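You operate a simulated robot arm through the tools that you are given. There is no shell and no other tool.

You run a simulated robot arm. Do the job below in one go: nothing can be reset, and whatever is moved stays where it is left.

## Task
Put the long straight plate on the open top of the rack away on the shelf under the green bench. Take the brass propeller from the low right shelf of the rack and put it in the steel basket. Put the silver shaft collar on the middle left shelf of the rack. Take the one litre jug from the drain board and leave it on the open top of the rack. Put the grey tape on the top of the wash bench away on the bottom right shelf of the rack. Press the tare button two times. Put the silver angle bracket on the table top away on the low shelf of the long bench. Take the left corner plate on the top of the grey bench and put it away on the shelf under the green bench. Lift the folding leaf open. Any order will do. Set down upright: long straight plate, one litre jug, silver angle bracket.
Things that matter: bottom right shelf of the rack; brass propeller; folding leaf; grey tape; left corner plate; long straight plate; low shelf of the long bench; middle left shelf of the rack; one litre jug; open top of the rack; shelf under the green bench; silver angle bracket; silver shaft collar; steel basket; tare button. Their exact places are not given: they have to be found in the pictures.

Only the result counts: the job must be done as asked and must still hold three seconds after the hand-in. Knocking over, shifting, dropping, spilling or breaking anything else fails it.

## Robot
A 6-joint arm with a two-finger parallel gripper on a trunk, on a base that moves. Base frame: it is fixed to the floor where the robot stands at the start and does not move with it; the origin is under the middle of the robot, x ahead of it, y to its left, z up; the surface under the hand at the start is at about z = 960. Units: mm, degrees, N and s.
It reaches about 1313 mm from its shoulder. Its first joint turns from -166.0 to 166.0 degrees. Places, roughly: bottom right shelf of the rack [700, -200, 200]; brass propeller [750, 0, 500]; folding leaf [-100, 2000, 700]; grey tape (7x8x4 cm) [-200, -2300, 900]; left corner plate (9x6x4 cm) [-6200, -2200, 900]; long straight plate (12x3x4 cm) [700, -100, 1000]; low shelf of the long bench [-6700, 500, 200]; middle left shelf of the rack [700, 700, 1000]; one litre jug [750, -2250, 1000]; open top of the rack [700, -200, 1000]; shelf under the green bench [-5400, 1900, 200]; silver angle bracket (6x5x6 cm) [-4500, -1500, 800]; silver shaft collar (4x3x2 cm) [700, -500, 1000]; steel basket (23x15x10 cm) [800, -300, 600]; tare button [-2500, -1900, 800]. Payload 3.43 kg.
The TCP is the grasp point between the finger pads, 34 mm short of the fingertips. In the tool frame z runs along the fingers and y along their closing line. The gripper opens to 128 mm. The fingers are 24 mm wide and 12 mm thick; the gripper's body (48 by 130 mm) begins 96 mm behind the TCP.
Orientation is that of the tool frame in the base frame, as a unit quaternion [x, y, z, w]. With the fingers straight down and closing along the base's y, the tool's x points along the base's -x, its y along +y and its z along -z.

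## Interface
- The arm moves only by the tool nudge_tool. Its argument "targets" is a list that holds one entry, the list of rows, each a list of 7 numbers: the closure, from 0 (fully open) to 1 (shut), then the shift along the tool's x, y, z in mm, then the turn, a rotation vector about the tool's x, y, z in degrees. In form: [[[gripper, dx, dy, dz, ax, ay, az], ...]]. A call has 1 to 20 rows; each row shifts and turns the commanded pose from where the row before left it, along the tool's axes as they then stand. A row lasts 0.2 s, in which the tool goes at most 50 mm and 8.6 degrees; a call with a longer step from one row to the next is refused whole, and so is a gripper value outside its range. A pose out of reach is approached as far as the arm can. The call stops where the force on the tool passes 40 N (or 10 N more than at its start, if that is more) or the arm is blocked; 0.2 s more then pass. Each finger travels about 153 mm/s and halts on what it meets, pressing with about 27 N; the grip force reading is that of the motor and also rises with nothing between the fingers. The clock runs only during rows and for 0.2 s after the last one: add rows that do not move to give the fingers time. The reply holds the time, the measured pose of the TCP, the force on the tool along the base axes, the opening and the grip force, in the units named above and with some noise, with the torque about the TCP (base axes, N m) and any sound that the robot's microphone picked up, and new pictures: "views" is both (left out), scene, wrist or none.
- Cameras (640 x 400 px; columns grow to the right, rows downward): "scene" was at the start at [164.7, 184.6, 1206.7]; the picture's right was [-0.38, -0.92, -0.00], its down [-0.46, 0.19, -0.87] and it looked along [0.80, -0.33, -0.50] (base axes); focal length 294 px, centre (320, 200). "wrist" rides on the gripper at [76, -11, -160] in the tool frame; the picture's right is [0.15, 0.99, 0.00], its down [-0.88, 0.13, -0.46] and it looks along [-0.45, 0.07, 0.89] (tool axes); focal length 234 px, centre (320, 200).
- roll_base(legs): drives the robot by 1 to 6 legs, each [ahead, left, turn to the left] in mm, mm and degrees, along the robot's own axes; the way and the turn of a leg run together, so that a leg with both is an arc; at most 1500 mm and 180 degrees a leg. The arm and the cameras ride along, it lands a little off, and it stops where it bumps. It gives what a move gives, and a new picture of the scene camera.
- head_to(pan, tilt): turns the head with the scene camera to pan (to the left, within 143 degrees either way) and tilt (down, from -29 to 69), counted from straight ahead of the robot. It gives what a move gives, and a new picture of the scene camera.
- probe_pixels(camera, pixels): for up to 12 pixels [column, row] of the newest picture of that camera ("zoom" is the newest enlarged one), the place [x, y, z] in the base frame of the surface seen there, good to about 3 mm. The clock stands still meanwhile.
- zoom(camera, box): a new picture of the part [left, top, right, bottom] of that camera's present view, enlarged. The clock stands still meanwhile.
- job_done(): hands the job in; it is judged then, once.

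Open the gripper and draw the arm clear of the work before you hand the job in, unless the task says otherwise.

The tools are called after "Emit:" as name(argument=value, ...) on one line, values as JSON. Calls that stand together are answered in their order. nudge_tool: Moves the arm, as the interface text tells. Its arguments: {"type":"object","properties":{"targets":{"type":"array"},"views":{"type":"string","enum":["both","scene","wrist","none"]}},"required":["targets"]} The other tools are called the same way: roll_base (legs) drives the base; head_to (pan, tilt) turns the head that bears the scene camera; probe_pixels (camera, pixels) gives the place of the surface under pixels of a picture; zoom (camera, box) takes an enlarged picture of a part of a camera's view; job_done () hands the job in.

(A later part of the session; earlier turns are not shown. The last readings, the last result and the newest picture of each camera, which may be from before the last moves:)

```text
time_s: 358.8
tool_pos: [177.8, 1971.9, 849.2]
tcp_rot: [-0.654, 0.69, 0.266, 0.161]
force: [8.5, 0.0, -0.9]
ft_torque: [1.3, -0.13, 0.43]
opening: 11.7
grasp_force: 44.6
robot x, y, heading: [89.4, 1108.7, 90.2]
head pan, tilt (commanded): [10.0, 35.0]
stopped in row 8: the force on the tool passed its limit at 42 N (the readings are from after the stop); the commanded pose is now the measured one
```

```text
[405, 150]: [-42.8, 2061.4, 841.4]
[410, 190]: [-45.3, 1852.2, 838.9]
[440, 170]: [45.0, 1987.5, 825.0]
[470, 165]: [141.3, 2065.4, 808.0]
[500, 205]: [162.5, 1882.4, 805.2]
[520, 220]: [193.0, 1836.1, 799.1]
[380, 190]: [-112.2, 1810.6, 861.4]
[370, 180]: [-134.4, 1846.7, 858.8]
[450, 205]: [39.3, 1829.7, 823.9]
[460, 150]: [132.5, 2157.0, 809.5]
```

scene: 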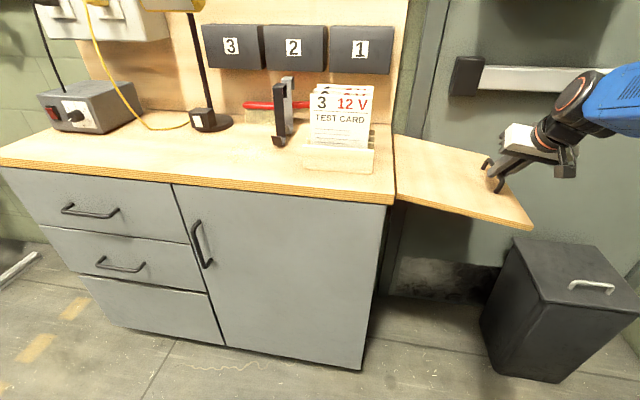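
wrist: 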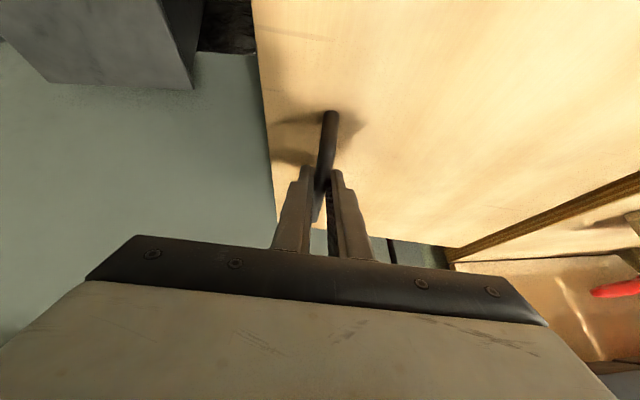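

The leaf is at about 80°. I try a little further in small steps to see whether this is the end stop.

Emit:
nudge_tool(targets=[[[1, -1.6, 0.73, -2.2, 0.51, 0, -0.36], [1, -1.6, 0.73, -2.2, 0.51, 0, -0.36], [1, -3.1, 1.4, -4.4, 1.02, 0, -0.72], [1, -3.1, 1.4, -4.4, 1.02, 0, -0.72], [1, -3.1, 1.4, -4.4, 1.02, 0, -0.72], [1, 0, 0, 0, 0, 0, 0]]], views="scene")

Emit:
probe_pixels(camera="scene", pixels=[[405, 150], [410, 190], [440, 170], [470, 165], [500, 205], [520, 212], [450, 200]])

```text
time_s: 360.2
tool_pos: [174.4, 1972.9, 871.6]
tcp_rot: [-0.664, 0.683, 0.237, 0.191]
force: [17.8, 6.0, 4.8]
ft_torque: [-0.05, -0.32, 0.54]
opening: 11.8
grasp_force: 45.2
robot x, y, heading: [86.1, 1112.3, 90.3]
head pan, tilt (commanded): [10.0, 35.0]
```

scene: 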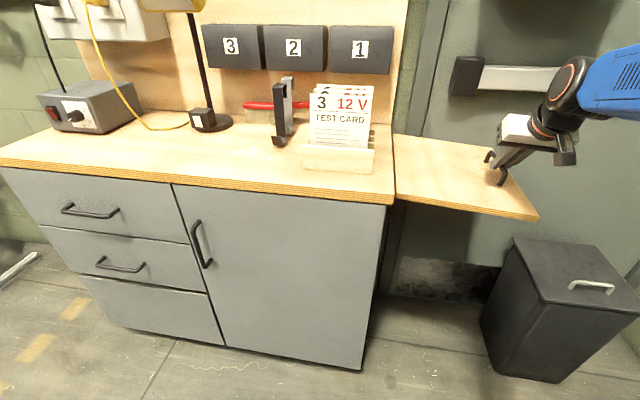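

```text
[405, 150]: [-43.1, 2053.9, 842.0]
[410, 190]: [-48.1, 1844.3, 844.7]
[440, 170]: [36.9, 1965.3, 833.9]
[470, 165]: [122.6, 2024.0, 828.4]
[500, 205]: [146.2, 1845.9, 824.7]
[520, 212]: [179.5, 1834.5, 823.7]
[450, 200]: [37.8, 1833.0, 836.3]
```

Now about 85°, still moving freely. I continue a few more degrees with a small correction for the sideways force.

Emit:
nudge_tool(targets=[[[1, -3.1, 0.2, -4.4, 1.02, 0, -0.72], [1, -3.1, 0.2, -4.4, 1.02, 0, -0.72], [1, -3.1, 1, -4.4, 1.02, 0, -0.72], [1, -3.1, 1.4, -4.4, 1.02, 0, -0.72], [1, 0, 0, 0, 0, 0, 0]]], views="scene")

Emit:
probe_pixels(camera="scene", pixels=[[405, 150], [410, 190], [440, 170], [470, 165], [500, 200], [520, 205], [450, 195]])

```text
time_s: 361.4
tool_pos: [171.1, 1972.2, 890.8]
tcp_rot: [0.675, -0.674, -0.207, -0.219]
force: [-8.7, 5.2, -4.2]
ft_torque: [0.47, 0.11, 0.69]
opening: 11.6
grasp_force: 45.2
robot x, y, heading: [86.5, 1111.3, 90.2]
head pan, tilt (commanded): [10.0, 35.0]
```

scene: 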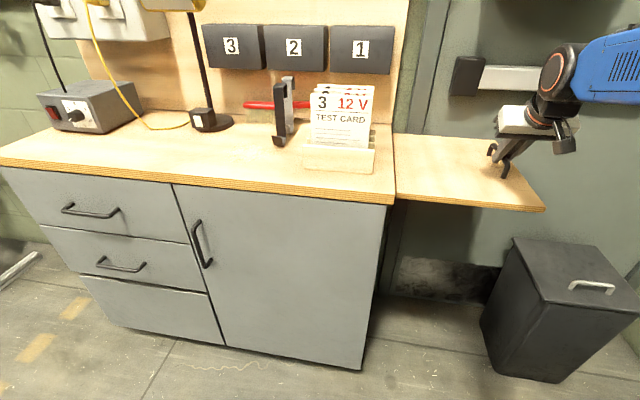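

```text
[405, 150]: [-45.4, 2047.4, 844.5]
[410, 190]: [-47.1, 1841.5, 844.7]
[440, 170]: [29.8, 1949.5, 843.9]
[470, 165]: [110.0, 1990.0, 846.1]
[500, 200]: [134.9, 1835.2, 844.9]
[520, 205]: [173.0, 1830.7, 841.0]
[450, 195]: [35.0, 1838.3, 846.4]
```

The leaf is level now (z≈845 throughout). I push a little further to find the stop or a latch.

Emit:
nudge_tool(targets=[[[1, -3.1, 1.2, -4.4, 1.02, 0, -0.72], [1, -3.1, 1.2, -4.4, 1.02, 0, -0.72], [1, -3.1, 1.2, -4.4, 1.02, 0, -0.72], [1, 0, 0, 0, 0, 0, 0]]], views="scene")

Emit:
probe_pixels(camera="scene", pixels=[[405, 150], [410, 190], [440, 170], [470, 165], [500, 195], [520, 200], [450, 190]])

```text
time_s: 362.4
tool_pos: [167.9, 1971.9, 906.6]
tcp_rot: [0.681, -0.666, -0.184, -0.241]
force: [1.6, -5.3, -35.9]
ft_torque: [-0.74, 0.01, 0.08]
opening: 12.1
grasp_force: 45.1
robot x, y, heading: [83.6, 1107.4, 90.0]
head pan, tilt (commanded): [10.0, 35.0]
```

scene: 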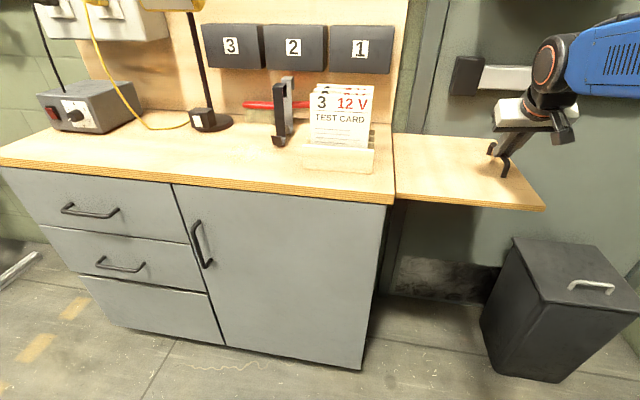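

```text
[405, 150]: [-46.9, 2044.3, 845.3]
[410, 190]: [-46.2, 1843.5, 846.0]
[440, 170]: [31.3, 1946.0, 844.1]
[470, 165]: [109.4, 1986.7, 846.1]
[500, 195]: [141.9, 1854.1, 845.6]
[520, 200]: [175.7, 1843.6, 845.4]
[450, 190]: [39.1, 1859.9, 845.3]
```

The leaf stops at level (z≈845) with 36 N of pull: fully open. I ease the hand down by ~10 mm to see whether it holds by itself.

Emit:
nudge_tool(targets=[[[1, 1.2, 0, 1.7, 0, 0, 0], [1, 1.2, 0, 1.7, 0, 0, 0], [1, 1.2, 0, 1.7, 0, 0, 0], [1, 0, 0, 0, 0, 0, 0]]], views="none")

Emit:
probe_pixels(camera="scene", pixels=[[405, 150], [410, 190], [470, 165], [500, 195], [520, 200]])

```text
time_s: 363.4
tool_pos: [168.6, 1972.3, 902.7]
tcp_rot: [0.679, -0.667, -0.186, -0.243]
force: [8.5, -5.6, 2.4]
ft_torque: [1.22, -0.16, 0.14]
opening: 11.6
grasp_force: 44.9
robot x, y, heading: [85.0, 1109.9, 89.9]
head pan, tilt (commanded): [10.0, 35.0]
```

```text
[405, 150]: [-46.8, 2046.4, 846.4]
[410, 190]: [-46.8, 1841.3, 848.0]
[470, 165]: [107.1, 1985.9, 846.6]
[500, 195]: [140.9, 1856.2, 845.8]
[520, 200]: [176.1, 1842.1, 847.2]
```

The force has gone to about zero, hinting that it supports itself. I lower 3 mm more to confirm with the force reading and a new picture.

Emit:
nudge_tool(targets=[[[1, 0.8, 0, 1.2, 0, 0, 0], [1, 0.9, 0, 1.3, 0, 0, 0], [1, 0, 0, 0, 0, 0, 0]]], views="scene")

Emit:
probe_pixels(camera="scene", pixels=[[405, 150], [410, 190], [470, 165], [500, 195], [520, 200]])

```text
time_s: 364.2
tool_pos: [169.4, 1972.4, 899.5]
tcp_rot: [0.681, -0.666, -0.185, -0.242]
force: [16.2, 1.1, 6.6]
ft_torque: [1.14, -0.42, 0.04]
opening: 11.6
grasp_force: 45.2
robot x, y, heading: [87.3, 1108.5, 90.1]
head pan, tilt (commanded): [10.0, 35.0]
```

scene: 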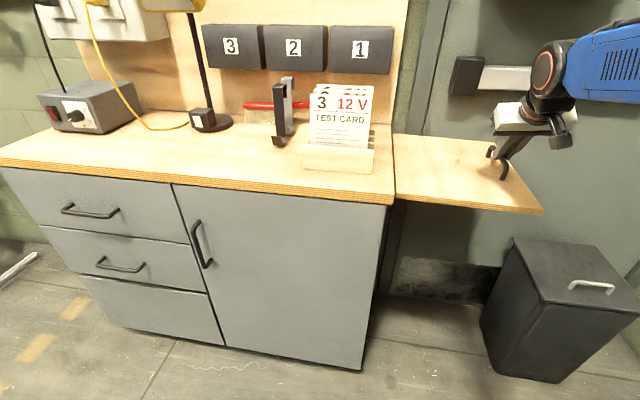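

```text
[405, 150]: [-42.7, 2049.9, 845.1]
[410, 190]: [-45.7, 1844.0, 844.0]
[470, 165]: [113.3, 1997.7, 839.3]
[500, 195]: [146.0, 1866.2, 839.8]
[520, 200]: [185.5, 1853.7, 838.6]
```

The leaf resists being lowered (+7 N on the tool), so its hinge holds by friction. I raise it back to the stop and then release.

Emit:
nudge_tool(targets=[[[1, -1.2, 0, -1.7, 0, 0, 0], [1, -1.2, 0, -1.7, 0, 0, 0], [1, -1.2, 0, -1.7, 0, 0, 0], [1, -1.2, 0, -1.7, 0, 0, 0], [1, -0.6, 0, -0.9, 0, 0, 0], [1, 0, 0, 0, 0, 0, 0]]], views="scene")

Emit:
probe_pixels(camera="scene", pixels=[[405, 150], [410, 190], [470, 165], [500, 195], [520, 200]])

```text
time_s: 365.6
tool_pos: [169.3, 1972.3, 907.4]
tcp_rot: [0.681, -0.667, -0.185, -0.241]
force: [17.1, 4.5, -12.1]
ft_torque: [0.35, -0.48, -0.02]
opening: 11.7
grasp_force: 45.0
robot x, y, heading: [84.0, 1106.5, 89.8]
head pan, tilt (commanded): [10.0, 35.0]
```

scene: 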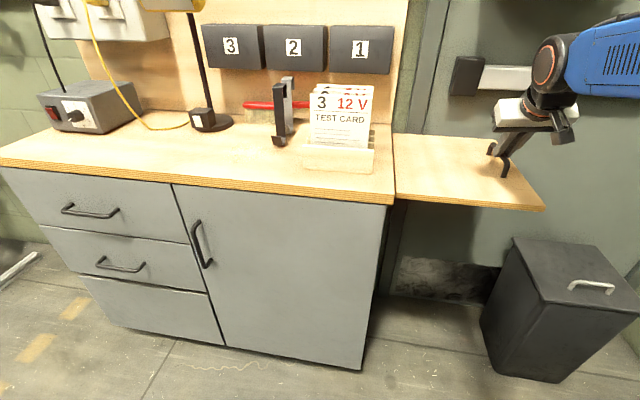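

```text
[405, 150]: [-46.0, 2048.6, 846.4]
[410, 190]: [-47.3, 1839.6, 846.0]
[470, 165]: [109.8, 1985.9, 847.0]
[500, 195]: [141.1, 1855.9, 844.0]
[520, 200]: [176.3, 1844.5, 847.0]
```

It is level at the stop again. I relieve the side force and open the fingers slightly, watching the leaf.

Emit:
nudge_tool(targets=[[[1, 0, -1.5, 0, 0, 0, 0], [0.88, 0, 0, 0, 0, 0, 0], [0.82, 0, 0, 0, 0, 0, 0], [0.8, 0, 0, 0, 0, 0, 0], [0.8, 0, 0, 0, 0, 0, 0]]], views="scene")

Emit:
probe_pixels(camera="scene", pixels=[[405, 150], [410, 190], [470, 165], [500, 195], [520, 200]])

```text
time_s: 366.8
tool_pos: [169.5, 1972.4, 908.2]
tcp_rot: [0.68, -0.667, -0.185, -0.242]
force: [-0.4, 0.0, -0.4]
ft_torque: [0.01, 0.01, 0.01]
opening: 25.6
grasp_force: 0.1
robot x, y, heading: [86.7, 1111.2, 90.2]
head pan, tilt (commanded): [10.0, 35.0]
```

scene: 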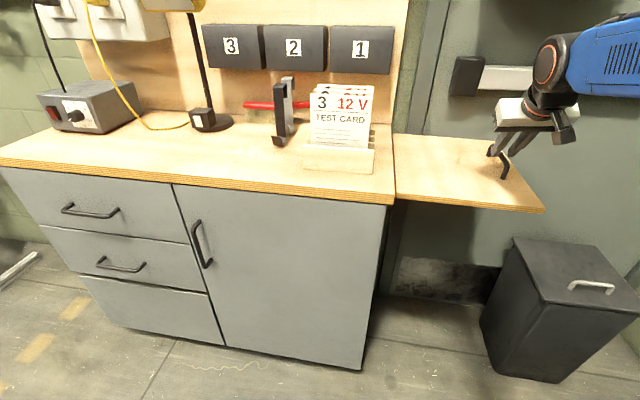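

```text
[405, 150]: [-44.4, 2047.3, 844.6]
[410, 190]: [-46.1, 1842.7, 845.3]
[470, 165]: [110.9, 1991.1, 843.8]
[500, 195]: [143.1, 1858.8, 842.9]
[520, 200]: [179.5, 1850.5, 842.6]
```

It stays nearly level with the fingers open. I wait three seconds to see whether it drifts.

Emit:
nudge_tool(targets=[[[0.75, 0, 0, 0, 0, 0, 0], [0.7, 0, 0, 0, 0, 0, 0], [0.7, 0, 0, 0, 0, 0, 0], [0.7, 0, 0, 0, 0, 0, 0], [0.7, 0, 0, 0, 0, 0, 0], [0.7, 0, 0, 0, 0, 0, 0], [0.7, 0, 0, 0, 0, 0, 0], [0.7, 0, 0, 0, 0, 0, 0], [0.7, 0, 0, 0, 0, 0, 0], [0.7, 0, 0, 0, 0, 0, 0], [0.7, 0, 0, 0, 0, 0, 0], [0.7, 0, 0, 0, 0, 0, 0], [0.7, 0, 0, 0, 0, 0, 0], [0.7, 0, 0, 0, 0, 0, 0], [0.7, 0, 0, 0, 0, 0, 0]]], views="scene")

Emit:
probe_pixels(camera="scene", pixels=[[405, 150], [410, 190], [470, 165], [500, 195], [520, 200]])

```text
time_s: 370.0
tool_pos: [169.1, 1972.2, 908.0]
tcp_rot: [0.68, -0.667, -0.184, -0.242]
force: [-0.2, 0.1, 0.2]
ft_torque: [0.0, 0.0, 0.0]
opening: 38.1
grasp_force: 0.0
robot x, y, heading: [84.2, 1107.9, 90.0]
head pan, tilt (commanded): [10.0, 35.0]
```

scene: 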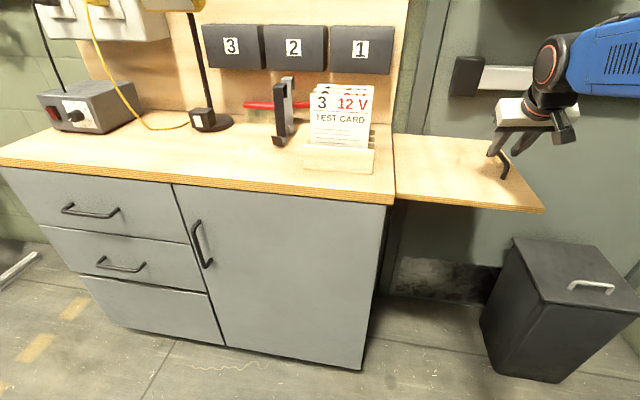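

```text
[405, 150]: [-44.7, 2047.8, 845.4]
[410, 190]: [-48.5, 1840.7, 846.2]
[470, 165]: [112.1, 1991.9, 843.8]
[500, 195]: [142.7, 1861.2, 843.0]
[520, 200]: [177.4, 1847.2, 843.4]
```

The leaf stays open by itself. I withdraw the hand along its axis, clear of the handle.

Emit:
nudge_tool(targets=[[[0.7, 0, 0, -10, 0, 0, 0], [0.7, 0, 0, -30, 0, 0, 0], [0.7, 0, 0, -40, 0, 0, 0], [0.7, 0, 0, -40, 0, 0, 0], [0.7, 0, 0, -40, 0, 0, 0], [0.7, 0, 0, 0, 0, 0, 0]]], views="both")

```text
time_s: 371.4
tool_pos: [156.7, 1878.9, 1040.2]
tcp_rot: [0.68, -0.667, -0.184, -0.242]
force: [-0.4, -0.9, 0.1]
ft_torque: [0.01, 0.01, 0.0]
opening: 38.5
grasp_force: 0.1
robot x, y, heading: [87.3, 1108.7, 90.0]
head pan, tilt (commanded): [10.0, 35.0]
```

scene: 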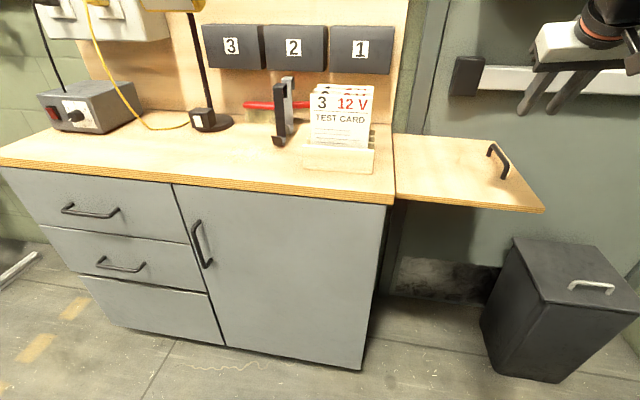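
wrist: 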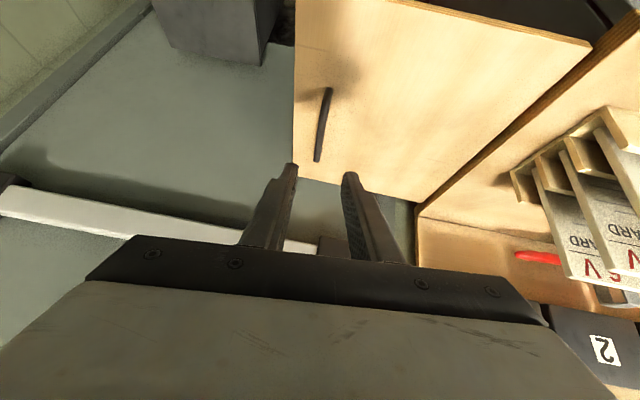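

I retract the hand, then drive out from the corner and across the aisle to look for the tare button on the −y side.

Emit:
nudge_tool(targets=[[[0.7, 25.1, -26.1, -18.5, 0, 0, 0], [0.7, 25.1, -26.1, -18.5, 0, 0, 0], [0.7, 25.1, -26.1, -18.5, 0, 0, 0], [0.7, 25.1, -26.1, -18.5, 0, 0, 0], [0.7, 25.1, -26.1, -18.5, 0, 0, 0], [0.7, 25.1, -26.1, -18.5, 0, 0, 0], [0.7, 25.1, -26.1, -18.5, 0, 0, 0], [0.7, 0, 0, 0, 0, 0, 0]]], views="none")

Emit:
roll_base(legs=[[0, 400, 0], [-700, 0, 0], [0, 1000, 0], [0, 1000, 0], [0, 0, 180]])

Emit:
head_to(pan=0, tilt=15)

```text
time_s: 373.2
tool_pos: [339.0, 1660.1, 1056.9]
tcp_rot: [0.68, -0.667, -0.185, -0.242]
force: [-0.6, 0.1, 0.3]
ft_torque: [-0.01, -0.01, -0.02]
opening: 38.4
grasp_force: 0.0
robot x, y, heading: [85.0, 1108.2, 90.1]
head pan, tilt (commanded): [10.0, 35.0]
```

```text
time_s: 396.1
tool_pos: [-2600.6, -118.6, 1057.9]
tcp_rot: [0.679, 0.668, -0.245, 0.18]
force: [0.1, -0.3, 0.3]
ft_torque: [-0.02, -0.03, -0.03]
opening: 38.4
grasp_force: 0.0
robot x, y, heading: [-2329.0, 423.8, -91.8]
head pan, tilt (commanded): [10.0, 35.0]
```

scene: 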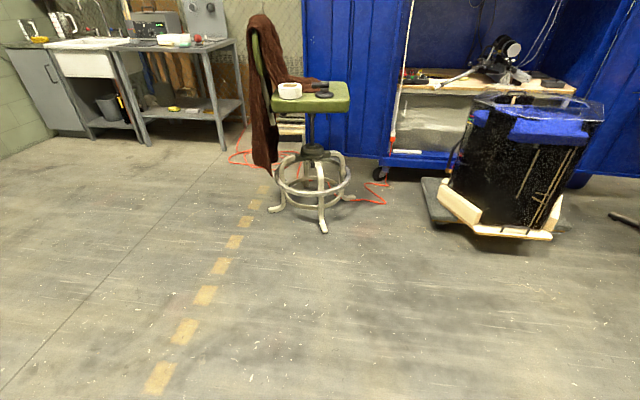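

```text
time_s: 396.9
tool_pos: [-2599.9, -118.9, 1058.3]
tcp_rot: [0.679, 0.668, -0.245, 0.18]
force: [-0.2, 0.5, 0.0]
ft_torque: [0.01, -0.05, 0.01]
opening: 38.3
grasp_force: 0.0
robot x, y, heading: [-2329.0, 423.9, -91.9]
head pan, tilt (commanded): [0.0, 15.0]
```

scene: 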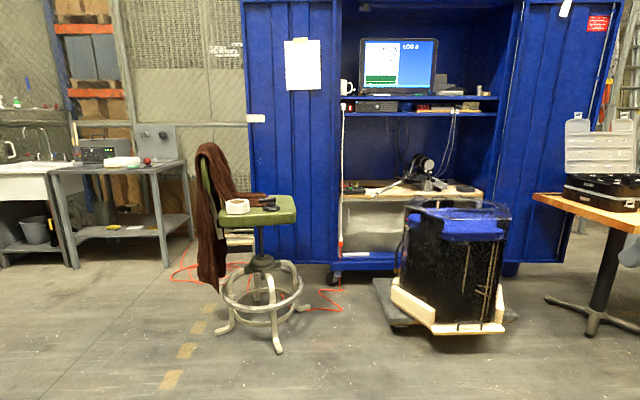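

The blue cabinet's desk is ahead behind the barrel. I zoom there for the scale with a tare button.

Emit:
zoom(camera="scene", box=[330, 130, 500, 230])

Emit:
probe_pixels(camera="scene", pixels=[[350, 190], [380, 192], [370, 185], [425, 170], [470, 188], [405, 200], [450, 205], [340, 270], [400, 310], [500, 325], [280, 345], [240, 205]])

```text
3.76 times, centred on (415, 180) of scene
```

zoom: 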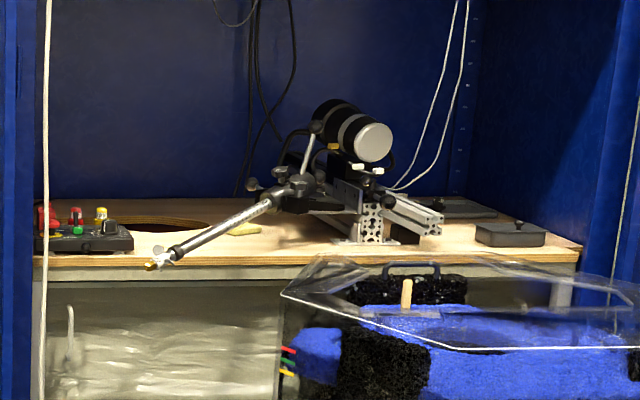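

```text
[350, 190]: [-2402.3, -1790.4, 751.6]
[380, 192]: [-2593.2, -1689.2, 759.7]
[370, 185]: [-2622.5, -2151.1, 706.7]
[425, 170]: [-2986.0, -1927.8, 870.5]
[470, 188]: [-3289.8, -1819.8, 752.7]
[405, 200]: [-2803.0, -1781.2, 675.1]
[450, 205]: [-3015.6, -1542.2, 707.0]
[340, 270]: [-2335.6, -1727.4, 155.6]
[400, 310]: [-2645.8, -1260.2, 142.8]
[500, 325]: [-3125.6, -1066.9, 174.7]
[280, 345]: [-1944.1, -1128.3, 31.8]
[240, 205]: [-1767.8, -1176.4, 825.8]
```

A small control box with coloured buttons sits at scene (350,190). I zoom in further on it.

Emit:
zoom(camera="scene", box=[336, 176, 376, 201])

Emit:
probe_pixels(camera="zoom", pixels=[[50, 130], [200, 150], [200, 220], [330, 130], [380, 200], [60, 260], [300, 290], [100, 90], [440, 180]])

```text
16.00 times, centred on (356, 188) of scene
```

zoom: 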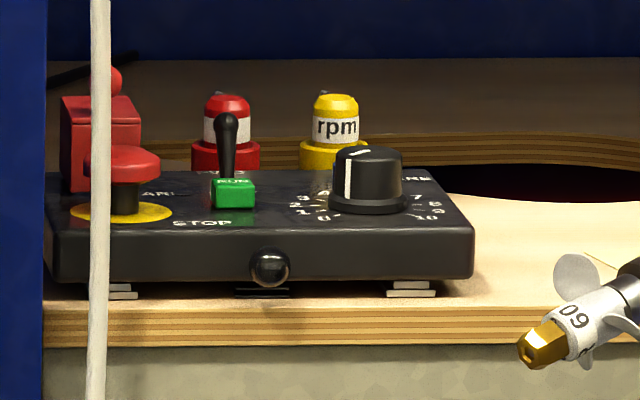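

```text
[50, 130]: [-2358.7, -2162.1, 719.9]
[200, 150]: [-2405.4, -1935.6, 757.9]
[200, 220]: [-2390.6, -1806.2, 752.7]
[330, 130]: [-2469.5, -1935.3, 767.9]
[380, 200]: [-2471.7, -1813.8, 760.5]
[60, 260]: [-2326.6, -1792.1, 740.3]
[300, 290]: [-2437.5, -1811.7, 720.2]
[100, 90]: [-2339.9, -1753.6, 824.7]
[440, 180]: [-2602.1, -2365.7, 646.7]
```

It is a motor box with red and yellow labelled buttons behind it; I need a closer view to identify "tare". I probe the obstacles and then drive nearer.

Emit:
probe_pixels(camera="scene", pixels=[[375, 284], [395, 328], [436, 335], [226, 330], [276, 352], [302, 305], [410, 210], [495, 215], [342, 150], [342, 240], [343, 205]])

Emit:
roll_base(legs=[[1050, 50, 1.8]])

Emit:
head_to(pan=-5, tilt=25)

```text
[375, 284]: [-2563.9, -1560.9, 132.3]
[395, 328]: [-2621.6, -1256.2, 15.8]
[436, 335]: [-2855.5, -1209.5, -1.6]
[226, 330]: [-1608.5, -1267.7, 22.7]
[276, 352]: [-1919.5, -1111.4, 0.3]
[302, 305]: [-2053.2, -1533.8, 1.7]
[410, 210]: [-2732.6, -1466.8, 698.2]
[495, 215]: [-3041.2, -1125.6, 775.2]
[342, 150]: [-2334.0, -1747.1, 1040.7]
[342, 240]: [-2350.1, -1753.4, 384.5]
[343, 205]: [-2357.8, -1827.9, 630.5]
```

```text
time_s: 402.4
tool_pos: [-2560.5, -1180.2, 1058.7]
tcp_rot: [0.67, 0.677, -0.242, 0.183]
force: [-0.7, -0.6, -0.1]
ft_torque: [0.0, 0.02, 0.01]
opening: 38.6
grasp_force: 0.1
robot x, y, heading: [-2299.5, -633.1, -90.4]
head pan, tilt (commanded): [0.0, 15.0]
```

scene: 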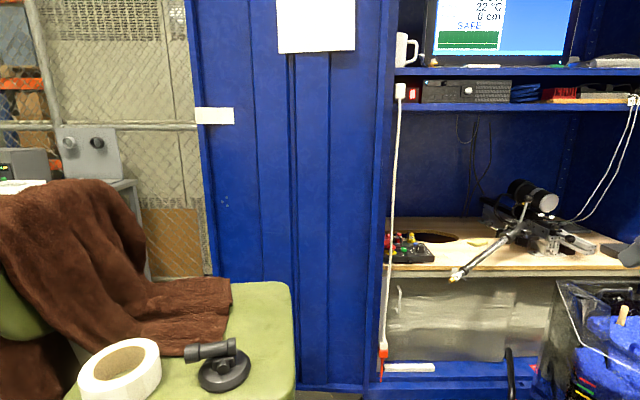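

```text
time_s: 403.1
tool_pos: [-2558.7, -1181.0, 1058.2]
tcp_rot: [0.67, 0.678, -0.242, 0.184]
force: [-0.3, 0.3, 0.1]
ft_torque: [-0.01, 0.05, 0.0]
opening: 38.1
grasp_force: 0.1
robot x, y, heading: [-2304.3, -632.1, -90.8]
head pan, tilt (commanded): [-5.0, 25.0]
```

scene: 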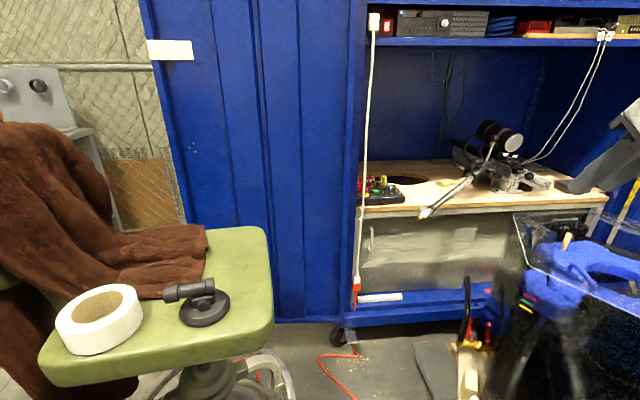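

I zoom in on the control box at (380,190).

Emit:
zoom(camera="scene", box=[350, 165, 414, 205])

Emit:
probe_pixels(camera="zoom", pixels=[[185, 130], [255, 125], [300, 130], [170, 200], [230, 190], [330, 200], [420, 250], [250, 300], [300, 220]])

```text
10.00 times, centred on (382, 185) of scene
```

zoom: 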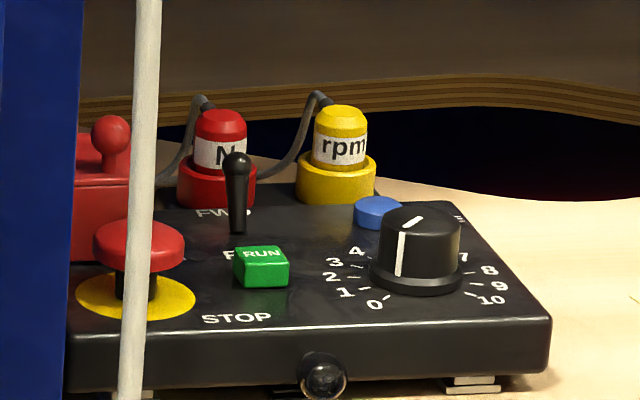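

```text
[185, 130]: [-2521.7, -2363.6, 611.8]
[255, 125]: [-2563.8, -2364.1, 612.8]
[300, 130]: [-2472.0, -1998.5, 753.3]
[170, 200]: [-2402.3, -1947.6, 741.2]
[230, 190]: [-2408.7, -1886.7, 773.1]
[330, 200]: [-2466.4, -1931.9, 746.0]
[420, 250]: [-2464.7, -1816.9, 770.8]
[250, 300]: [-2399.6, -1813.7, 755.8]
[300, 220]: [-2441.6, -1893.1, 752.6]
```

A blue round button stands behind the speed knob; I need its label. I probe the shelf above and move the wrist camera over the box for a top view.

Emit:
probe_pixels(camera="scene", pixels=[[400, 45], [500, 43], [600, 42], [373, 30], [365, 230], [560, 190], [600, 205], [425, 212], [480, 200], [500, 60], [365, 80], [440, 182]])

```text
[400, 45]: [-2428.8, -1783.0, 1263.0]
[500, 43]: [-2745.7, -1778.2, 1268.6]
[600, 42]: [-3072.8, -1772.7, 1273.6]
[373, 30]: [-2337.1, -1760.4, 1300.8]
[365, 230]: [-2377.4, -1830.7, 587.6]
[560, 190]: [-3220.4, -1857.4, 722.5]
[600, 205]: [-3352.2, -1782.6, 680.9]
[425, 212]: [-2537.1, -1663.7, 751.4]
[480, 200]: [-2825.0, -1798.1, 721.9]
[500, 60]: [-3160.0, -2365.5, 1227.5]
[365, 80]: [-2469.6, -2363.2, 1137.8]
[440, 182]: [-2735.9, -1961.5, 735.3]
```

The shelf above the desk is at z≈1268, the cable at x≈−2335. I advance the base 200 mm and bring the hand over, turning it to point down.

Emit:
roll_base(legs=[[200, 0, 0.6]])

Emit:
nudge_tool(targets=[[[0.8, 0, 13, 10, 0, 7, 0], [0.9, 0, 13, 10, 0, 7, 0], [1, 0, 13, 10, 0, 7, 0], [1, 0, 13, 0, 0, 7, 0], [1, 0, 13, 0, 0, 7, 0], [1, 0, 0, 0, 0, 0, 0]]], views="both")

```text
time_s: 404.5
tool_pos: [-2558.7, -1317.9, 1056.7]
tcp_rot: [0.672, 0.675, -0.242, 0.184]
force: [-0.3, -0.2, 0.0]
ft_torque: [0.01, 0.01, -0.02]
opening: 38.6
grasp_force: 0.0
robot x, y, heading: [-2292.8, -766.3, -91.0]
head pan, tilt (commanded): [-5.0, 25.0]
stopped in leg 1: the robot was blocked; the commanded pose is now the measured one
```

scene: 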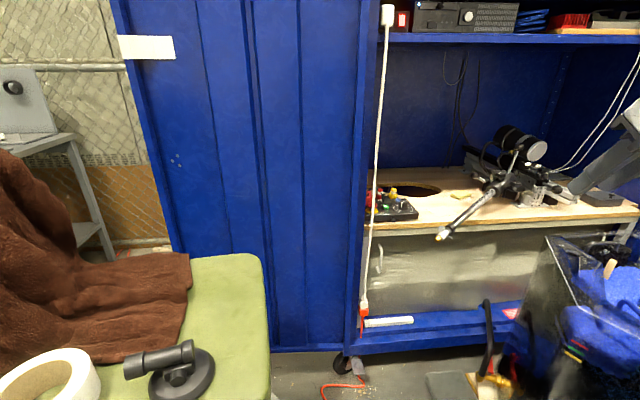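

```text
time_s: 405.9
tool_pos: [-2496.4, -1331.8, 1025.7]
tcp_rot: [0.714, 0.699, -0.028, -0.029]
force: [0.1, 0.6, -0.6]
ft_torque: [-0.01, 0.0, 0.01]
opening: 0.0
grasp_force: 27.3
robot x, y, heading: [-2297.8, -770.9, -90.9]
head pan, tilt (commanded): [-5.0, 25.0]
```

scene: 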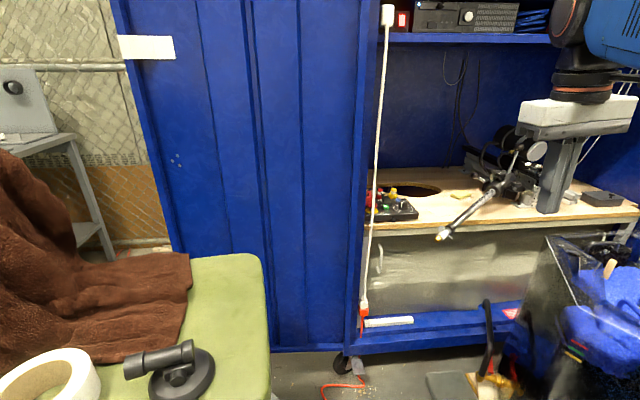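
wrist: 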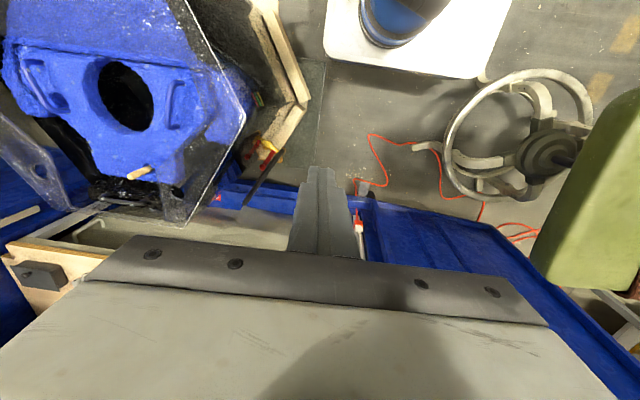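

The base was blocked after 135 mm. I check that the chair and dolly have not been shifted by probing their feet again.

Emit:
probe_pixels(camera="wrist", pixels=[[418, 146], [585, 128], [445, 160], [525, 85], [300, 98], [275, 130], [440, 75], [325, 50], [490, 70], [470, 200]])

Emit:
head_to(pan=15, tilt=55)

```text
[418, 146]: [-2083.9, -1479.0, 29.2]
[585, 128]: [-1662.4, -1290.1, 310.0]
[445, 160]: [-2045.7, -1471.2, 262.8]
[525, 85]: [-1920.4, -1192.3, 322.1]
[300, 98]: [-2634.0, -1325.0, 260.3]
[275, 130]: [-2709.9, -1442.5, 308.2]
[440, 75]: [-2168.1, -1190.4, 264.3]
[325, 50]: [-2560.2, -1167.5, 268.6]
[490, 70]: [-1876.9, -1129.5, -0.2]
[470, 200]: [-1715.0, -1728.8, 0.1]
```

```text
time_s: 406.9
tool_pos: [-2496.8, -1332.7, 1025.4]
tcp_rot: [0.715, 0.698, -0.029, -0.028]
force: [-0.2, -0.2, 0.4]
ft_torque: [0.01, 0.03, 0.01]
opening: 0.0
grasp_force: 27.8
robot x, y, heading: [-2298.9, -769.5, -91.0]
head pan, tilt (commanded): [15.0, 55.0]
```

scene: 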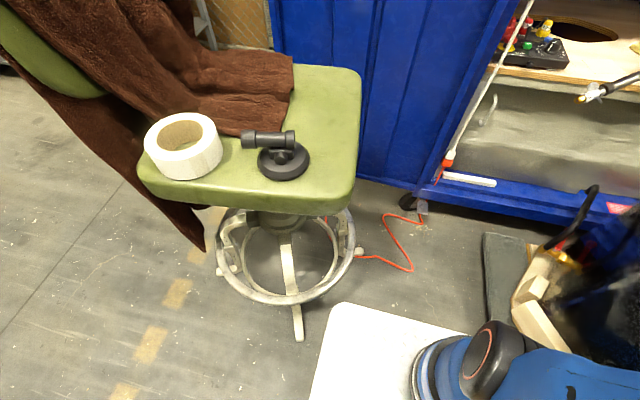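

I probe the chair's front leg tip and the platform corner in this view.

Emit:
probe_pixels(camera="scene", pixels=[[299, 338], [345, 310], [330, 330], [222, 270], [362, 252], [140, 180], [350, 205], [490, 240], [515, 315], [312, 395], [300, 320]])

```text
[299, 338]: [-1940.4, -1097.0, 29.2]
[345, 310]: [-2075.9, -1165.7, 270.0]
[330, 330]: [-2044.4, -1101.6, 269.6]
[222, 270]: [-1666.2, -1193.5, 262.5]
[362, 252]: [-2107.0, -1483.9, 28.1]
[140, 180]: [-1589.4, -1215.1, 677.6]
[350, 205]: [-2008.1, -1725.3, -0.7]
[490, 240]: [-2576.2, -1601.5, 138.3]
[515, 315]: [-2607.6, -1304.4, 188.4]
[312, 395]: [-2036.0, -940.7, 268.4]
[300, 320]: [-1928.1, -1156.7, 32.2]
```

The chair and dolly are where they were, so it only touched its safety limit. I now move the downward hand over to look at the control box from above.

Emit:
nudge_tool(targets=[[[1, -20, 2, 6, -4.6, 0, 0], [1, -41, 4.6, 12.5, 0, 0, 0], [1, -41, 4.6, 12.5, 0, 0, 0], [1, -41, 4.6, 12.5, 0, 0, 0], [1, -41, 4.6, 12.5, 0, 0, 0], [1, -41, 4.6, 12.5, 0, 0, 0], [1, -41, 4.6, 12.5, 0, 0, 0], [1, -41, 4.6, 12.5, 0, 0, 0], [1, -41, 4.6, 12.5, 0, 0, 0], [1, -40, 4.6, 12.5, 0, 0, 0], [1, 0, 0, 0, 0, 0, 0]]], views="both")

```text
time_s: 409.2
tool_pos: [-2462.4, -1722.9, 908.3]
tcp_rot: [0.715, 0.699, -0.001, 0.001]
force: [0.6, 0.2, 0.6]
ft_torque: [0.01, 0.0, 0.05]
opening: 0.2
grasp_force: 27.0
robot x, y, heading: [-2296.6, -771.0, -90.9]
head pan, tilt (commanded): [15.0, 55.0]
```

scene: 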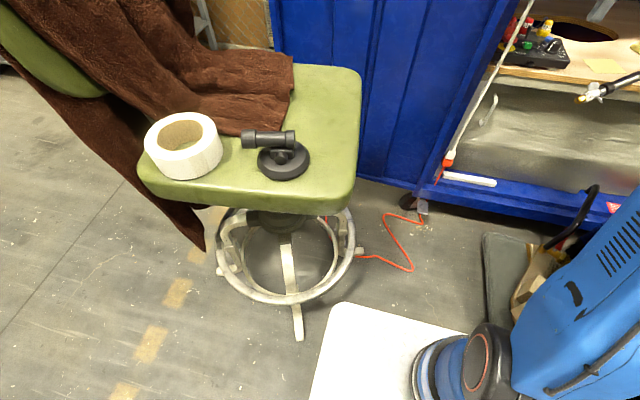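
wrist: 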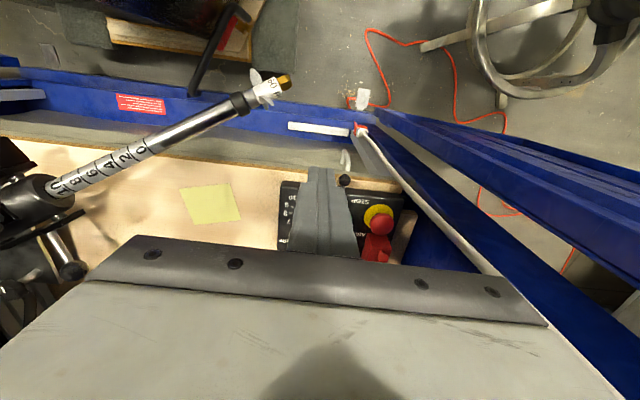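

My own fingers cover the box. I shift the hand 110 mm to the right and 90 mm deeper for a free view of it.

Emit:
nudge_tool(targets=[[[1, -30, -36, 0, 0, 0, 0], [1, -30, -36, 0, 0, 0, 0], [1, -30, -36, 0, 0, 0, 0], [1, 0, 0, 0, 0, 0, 0]]], views="wrist")

Emit:
zoom(camera="wrist", box=[350, 130, 510, 250])

```text
time_s: 410.2
tool_pos: [-2571.2, -1809.5, 906.6]
tcp_rot: [0.715, 0.699, -0.001, 0.0]
force: [0.2, 0.4, 0.7]
ft_torque: [0.0, 0.0, -0.02]
opening: 0.0
grasp_force: 27.0
robot x, y, heading: [-2297.8, -771.4, -91.1]
head pan, tilt (commanded): [15.0, 55.0]
```

wrist: 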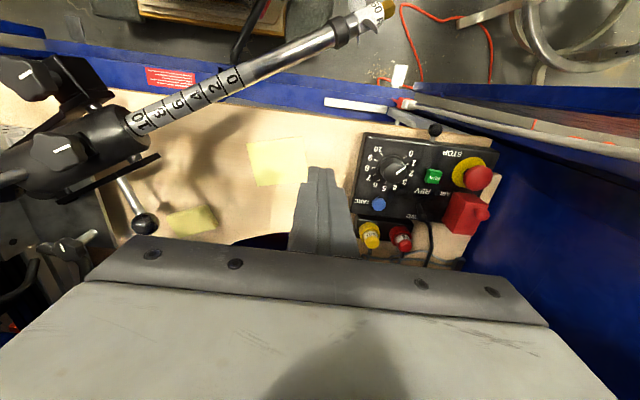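

```text
3.33 times, centred on (430, 190) of wrist
```

zoom: 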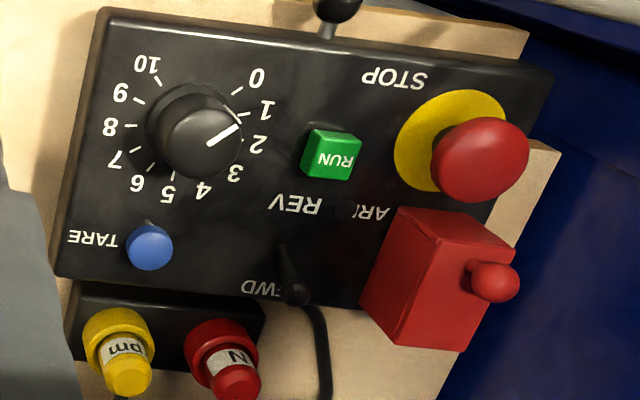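

The blue button is labelled TARE, at zoom (150,246). I probe it, the knob, the lever and the plugs around it.

Emit:
probe_pixels(camera="zoom", pixels=[[150, 242], [135, 248], [165, 242], [150, 262], [120, 260], [190, 140], [205, 120], [120, 320], [125, 375], [285, 270], [295, 290], [225, 340]])

```text
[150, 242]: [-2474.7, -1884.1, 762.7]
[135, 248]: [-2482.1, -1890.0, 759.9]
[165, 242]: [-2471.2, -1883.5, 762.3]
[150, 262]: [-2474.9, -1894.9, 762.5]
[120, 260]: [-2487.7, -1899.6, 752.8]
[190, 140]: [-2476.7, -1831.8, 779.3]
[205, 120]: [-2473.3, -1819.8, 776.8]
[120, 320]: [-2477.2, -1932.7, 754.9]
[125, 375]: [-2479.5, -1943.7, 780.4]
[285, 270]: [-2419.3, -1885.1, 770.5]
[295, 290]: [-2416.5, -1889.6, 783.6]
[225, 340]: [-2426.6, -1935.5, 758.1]
```

TARE button: centre (-2475.5,-1888), top z≈762.5, with ≥20 mm clearance to knob and plugs. I move over it and descend to about 10 mm above.

Emit:
nudge_tool(targets=[[[1, -25.4, 32.4, 0, 0, 0, 0], [1, -25.4, 32.4, 0, 0, 0, 0], [1, -25.5, 32.4, 0, 0, 0, 0], [1, 0, 0, 30, 0, 0, 0], [1, 0, 0, 35, 0, 0, 0], [1, 0, 0, 25, 0, 0, 0], [1, 0, 0, 8, 0, 0, 0], [1, 0, 0, 0, 0, 0, 0]]], views="wrist")

Emit:
zoom(camera="wrist", box=[240, 120, 400, 240])

```text
time_s: 412.1
tool_pos: [-2476.3, -1886.7, 810.1]
tcp_rot: [0.715, 0.699, -0.001, 0.001]
force: [0.8, 1.4, -0.5]
ft_torque: [0.02, -0.01, -0.01]
opening: 0.1
grasp_force: 26.7
robot x, y, heading: [-2295.7, -771.9, -90.8]
head pan, tilt (commanded): [15.0, 55.0]
```

wrist: 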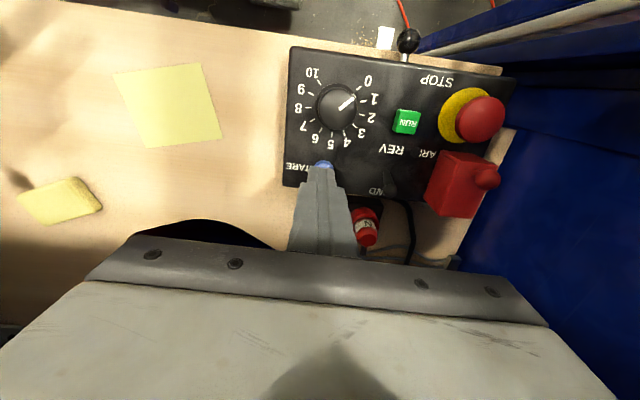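

```text
3.33 times, centred on (320, 180) of wrist
```

zoom: 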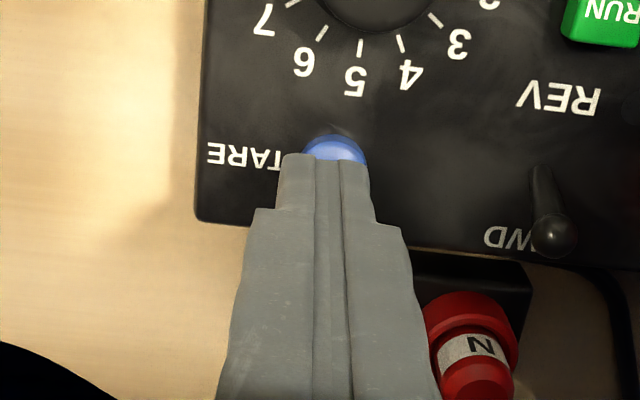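

The fingertip is about 4 mm left of the button's centre; I correct that and lower toward contact, listening for a click.

Emit:
nudge_tool(targets=[[[1, 0, 4, 0, 0, 0, 0], [1, 0, 0, 6, 0, 0, 0], [1, 0, 0, 5, 0, 0, 0], [1, 0, 0, 2, 0, 0, 0], [1, 0, 0, 0, 0, 0, 0]]], views="wrist")

Emit:
zoom(camera="wrist", box=[240, 120, 400, 240])

```text
time_s: 413.2
tool_pos: [-2473.0, -1886.9, 796.9]
tcp_rot: [0.716, 0.699, 0.0, 0.001]
force: [-0.5, -0.6, 0.6]
ft_torque: [0.0, -0.02, -0.02]
opening: 0.0
grasp_force: 27.2
robot x, y, heading: [-2293.9, -771.8, -90.9]
head pan, tilt (commanded): [15.0, 55.0]
```

wrist: 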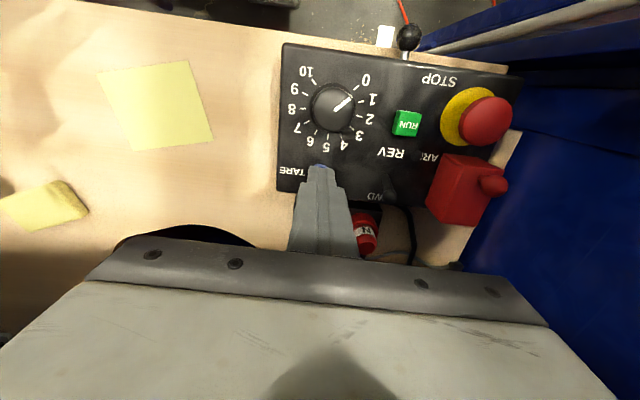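

```text
3.33 times, centred on (320, 180) of wrist
```

zoom: 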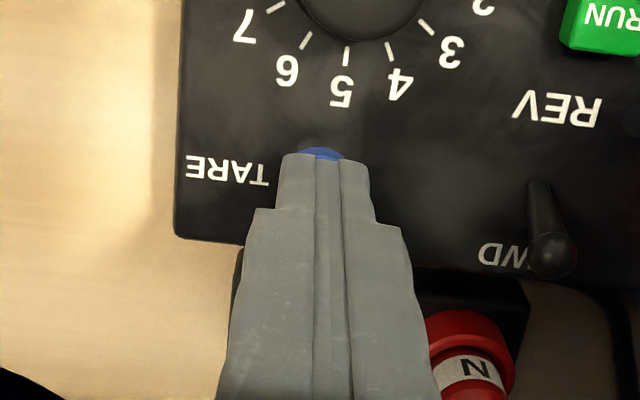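

Aligned on the button. I press down in 1 mm steps to feel it.

Emit:
nudge_tool(targets=[[[1, 0, 0, 1, 0, 0, 0], [1, 0, 0, 1, 0, 0, 0], [1, 0, 0, 1, 0, 0, 0], [1, 0, 0, 0, 0, 0, 0]]], views="none")

```text
time_s: 414.2
tool_pos: [-2472.2, -1887.8, 793.8]
tcp_rot: [0.715, 0.699, -0.002, 0.001]
force: [0.2, -0.1, 1.9]
ft_torque: [-0.03, 0.0, -0.02]
opening: 0.1
grasp_force: 26.8
robot x, y, heading: [-2292.4, -771.9, -90.7]
head pan, tilt (commanded): [15.0, 55.0]
heard: click
```

Heard a click: first press. I raise the finger 8 mm to let the button come back.

Emit:
nudge_tool(targets=[[[1, 0, 0, -4, 0, 0, 0], [1, 0, 0, -4, 0, 0, 0], [1, 0, 0, 0, 0, 0, 0], [1, 0, 0, 0, 0, 0, 0], [1, 0, 0, 0, 0, 0, 0]]], views="wrist")

Emit:
zoom(camera="wrist", box=[240, 120, 400, 240])

```text
time_s: 415.4
tool_pos: [-2473.7, -1885.1, 801.0]
tcp_rot: [0.714, 0.7, 0.0, 0.0]
force: [-0.3, -0.4, -0.2]
ft_torque: [-0.03, 0.0, 0.01]
opening: 0.0
grasp_force: 26.6
robot x, y, heading: [-2297.2, -773.1, -90.9]
head pan, tilt (commanded): [15.0, 55.0]
```

wrist: 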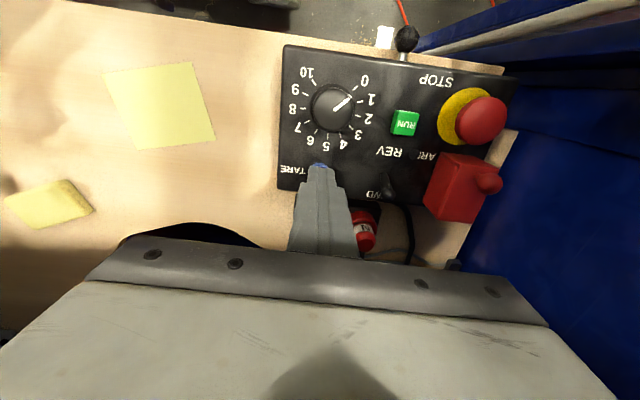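

```text
3.33 times, centred on (320, 180) of wrist
```

zoom: 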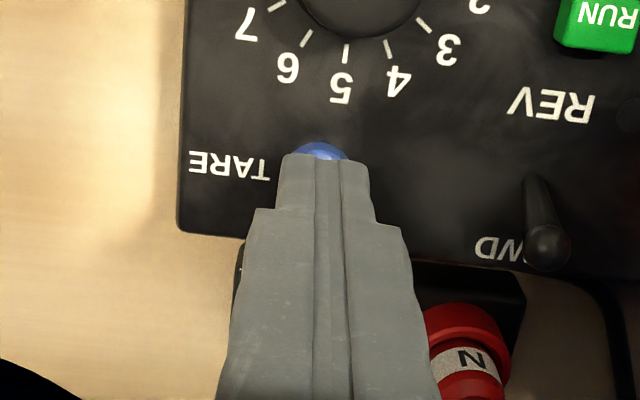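

The button is up again. I press the second time to the same depth.

Emit:
nudge_tool(targets=[[[1, 0, 0, 4, 0, 0, 0], [1, 0, 0, 2, 0, 0, 0], [1, 0, 0, 1, 0, 0, 0], [1, 0, 0, 1, 0, 0, 0], [1, 0, 0, 0, 0, 0, 0]]], views="none")

```text
time_s: 416.6
tool_pos: [-2472.0, -1887.4, 794.7]
tcp_rot: [0.716, 0.699, 0.0, 0.0]
force: [1.4, 0.2, 1.3]
ft_torque: [0.04, 0.0, 0.0]
opening: 0.0
grasp_force: 27.0
robot x, y, heading: [-2297.5, -771.9, -91.0]
head pan, tilt (commanded): [15.0, 55.0]
heard: click
```

Second click heard: the tare button has been pressed twice. I lift straight off and withdraw from the cabinet.

Emit:
nudge_tool(targets=[[[1, 0, 0, -5, 0, 0, 0], [1, 0, 0, -20, 0, 0, 0], [1, 0, 0, -40, 0, 0, 0], [1, 0, 0, -40, 0, 0, 0], [1, 20, -5, 0, 0, 0, 0], [1, 40, -10, 0, 0, 0, 0], [1, 42, -10, -5, 0, 0, 0], [1, 42, -10, -5, 0, 0, 0], [1, 42, -10, -10, 0, 0, 0], [1, 42, -10, -10, 0, 0, 0], [1, 42, -10, -15, 0, 0, 0], [1, 42, -10, -20, 0, 0, 0], [1, 42, -5, -20, 0, 0, 0], [1, 42, 0, -20, 0, 0, 0], [1, 42, 0, 0, 0, 0, 0], [1, 0, 0, 0, 0, 0, 0]]], views="wrist")

```text
time_s: 420.1
tool_pos: [-2544.0, -1447.8, 1003.0]
tcp_rot: [0.715, 0.699, -0.001, 0.0]
force: [0.3, -1.1, -0.2]
ft_torque: [0.04, -0.03, -0.03]
opening: 0.1
grasp_force: 26.9
robot x, y, heading: [-2294.6, -766.5, -90.7]
head pan, tilt (commanded): [15.0, 55.0]
```

wrist: 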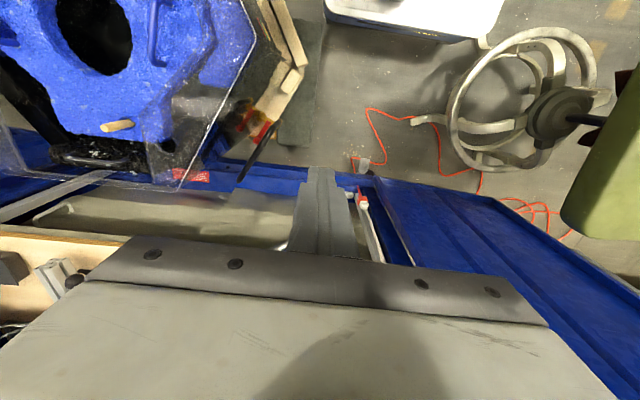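

Now for the grey tape on the wash bench. I back out, strafe left (+x) and drive up to the wash bench side for a look.

Emit:
roll_base(legs=[[-650, 0, 0.7], [0, 1200, 0], [0, 1150, 0], [700, 0, 0]])

Emit:
head_to(pan=0, tilt=20)

```text
time_s: 438.2
tool_pos: [-195.4, -1518.1, 1003.3]
tcp_rot: [0.715, 0.7, 0.0, 0.001]
force: [-0.5, -0.2, -0.2]
ft_torque: [-0.01, -0.04, -0.02]
opening: 0.0
grasp_force: 26.9
robot x, y, heading: [53.6, -839.2, -90.9]
head pan, tilt (commanded): [15.0, 55.0]
```

scene: 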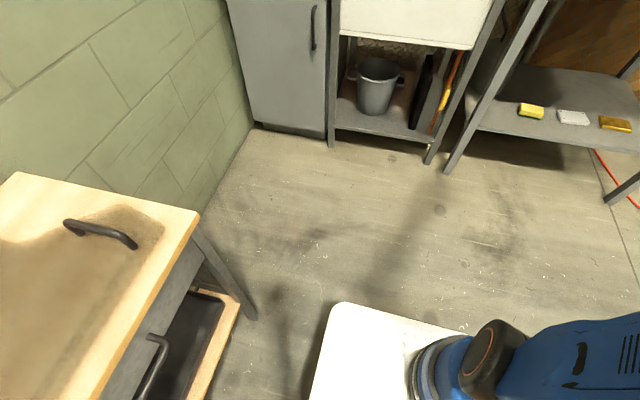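

```text
time_s: 439.2
tool_pos: [-195.0, -1517.6, 1002.9]
tcp_rot: [0.714, 0.7, -0.001, 0.0]
force: [0.0, -0.4, 0.3]
ft_torque: [0.01, 0.01, -0.03]
opening: 0.0
grasp_force: 27.3
robot x, y, heading: [49.9, -845.4, -90.8]
head pan, tilt (commanded): [0.0, 20.0]
```

scene: 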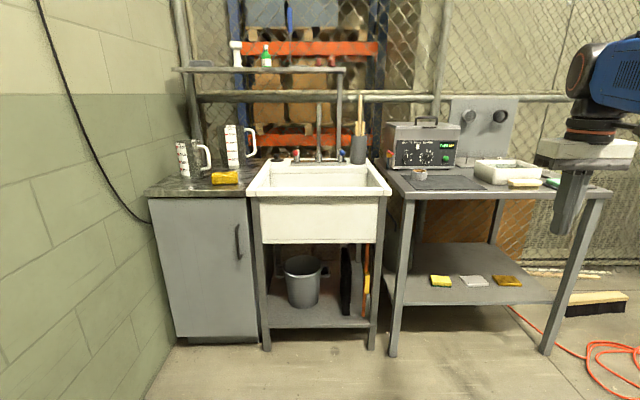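

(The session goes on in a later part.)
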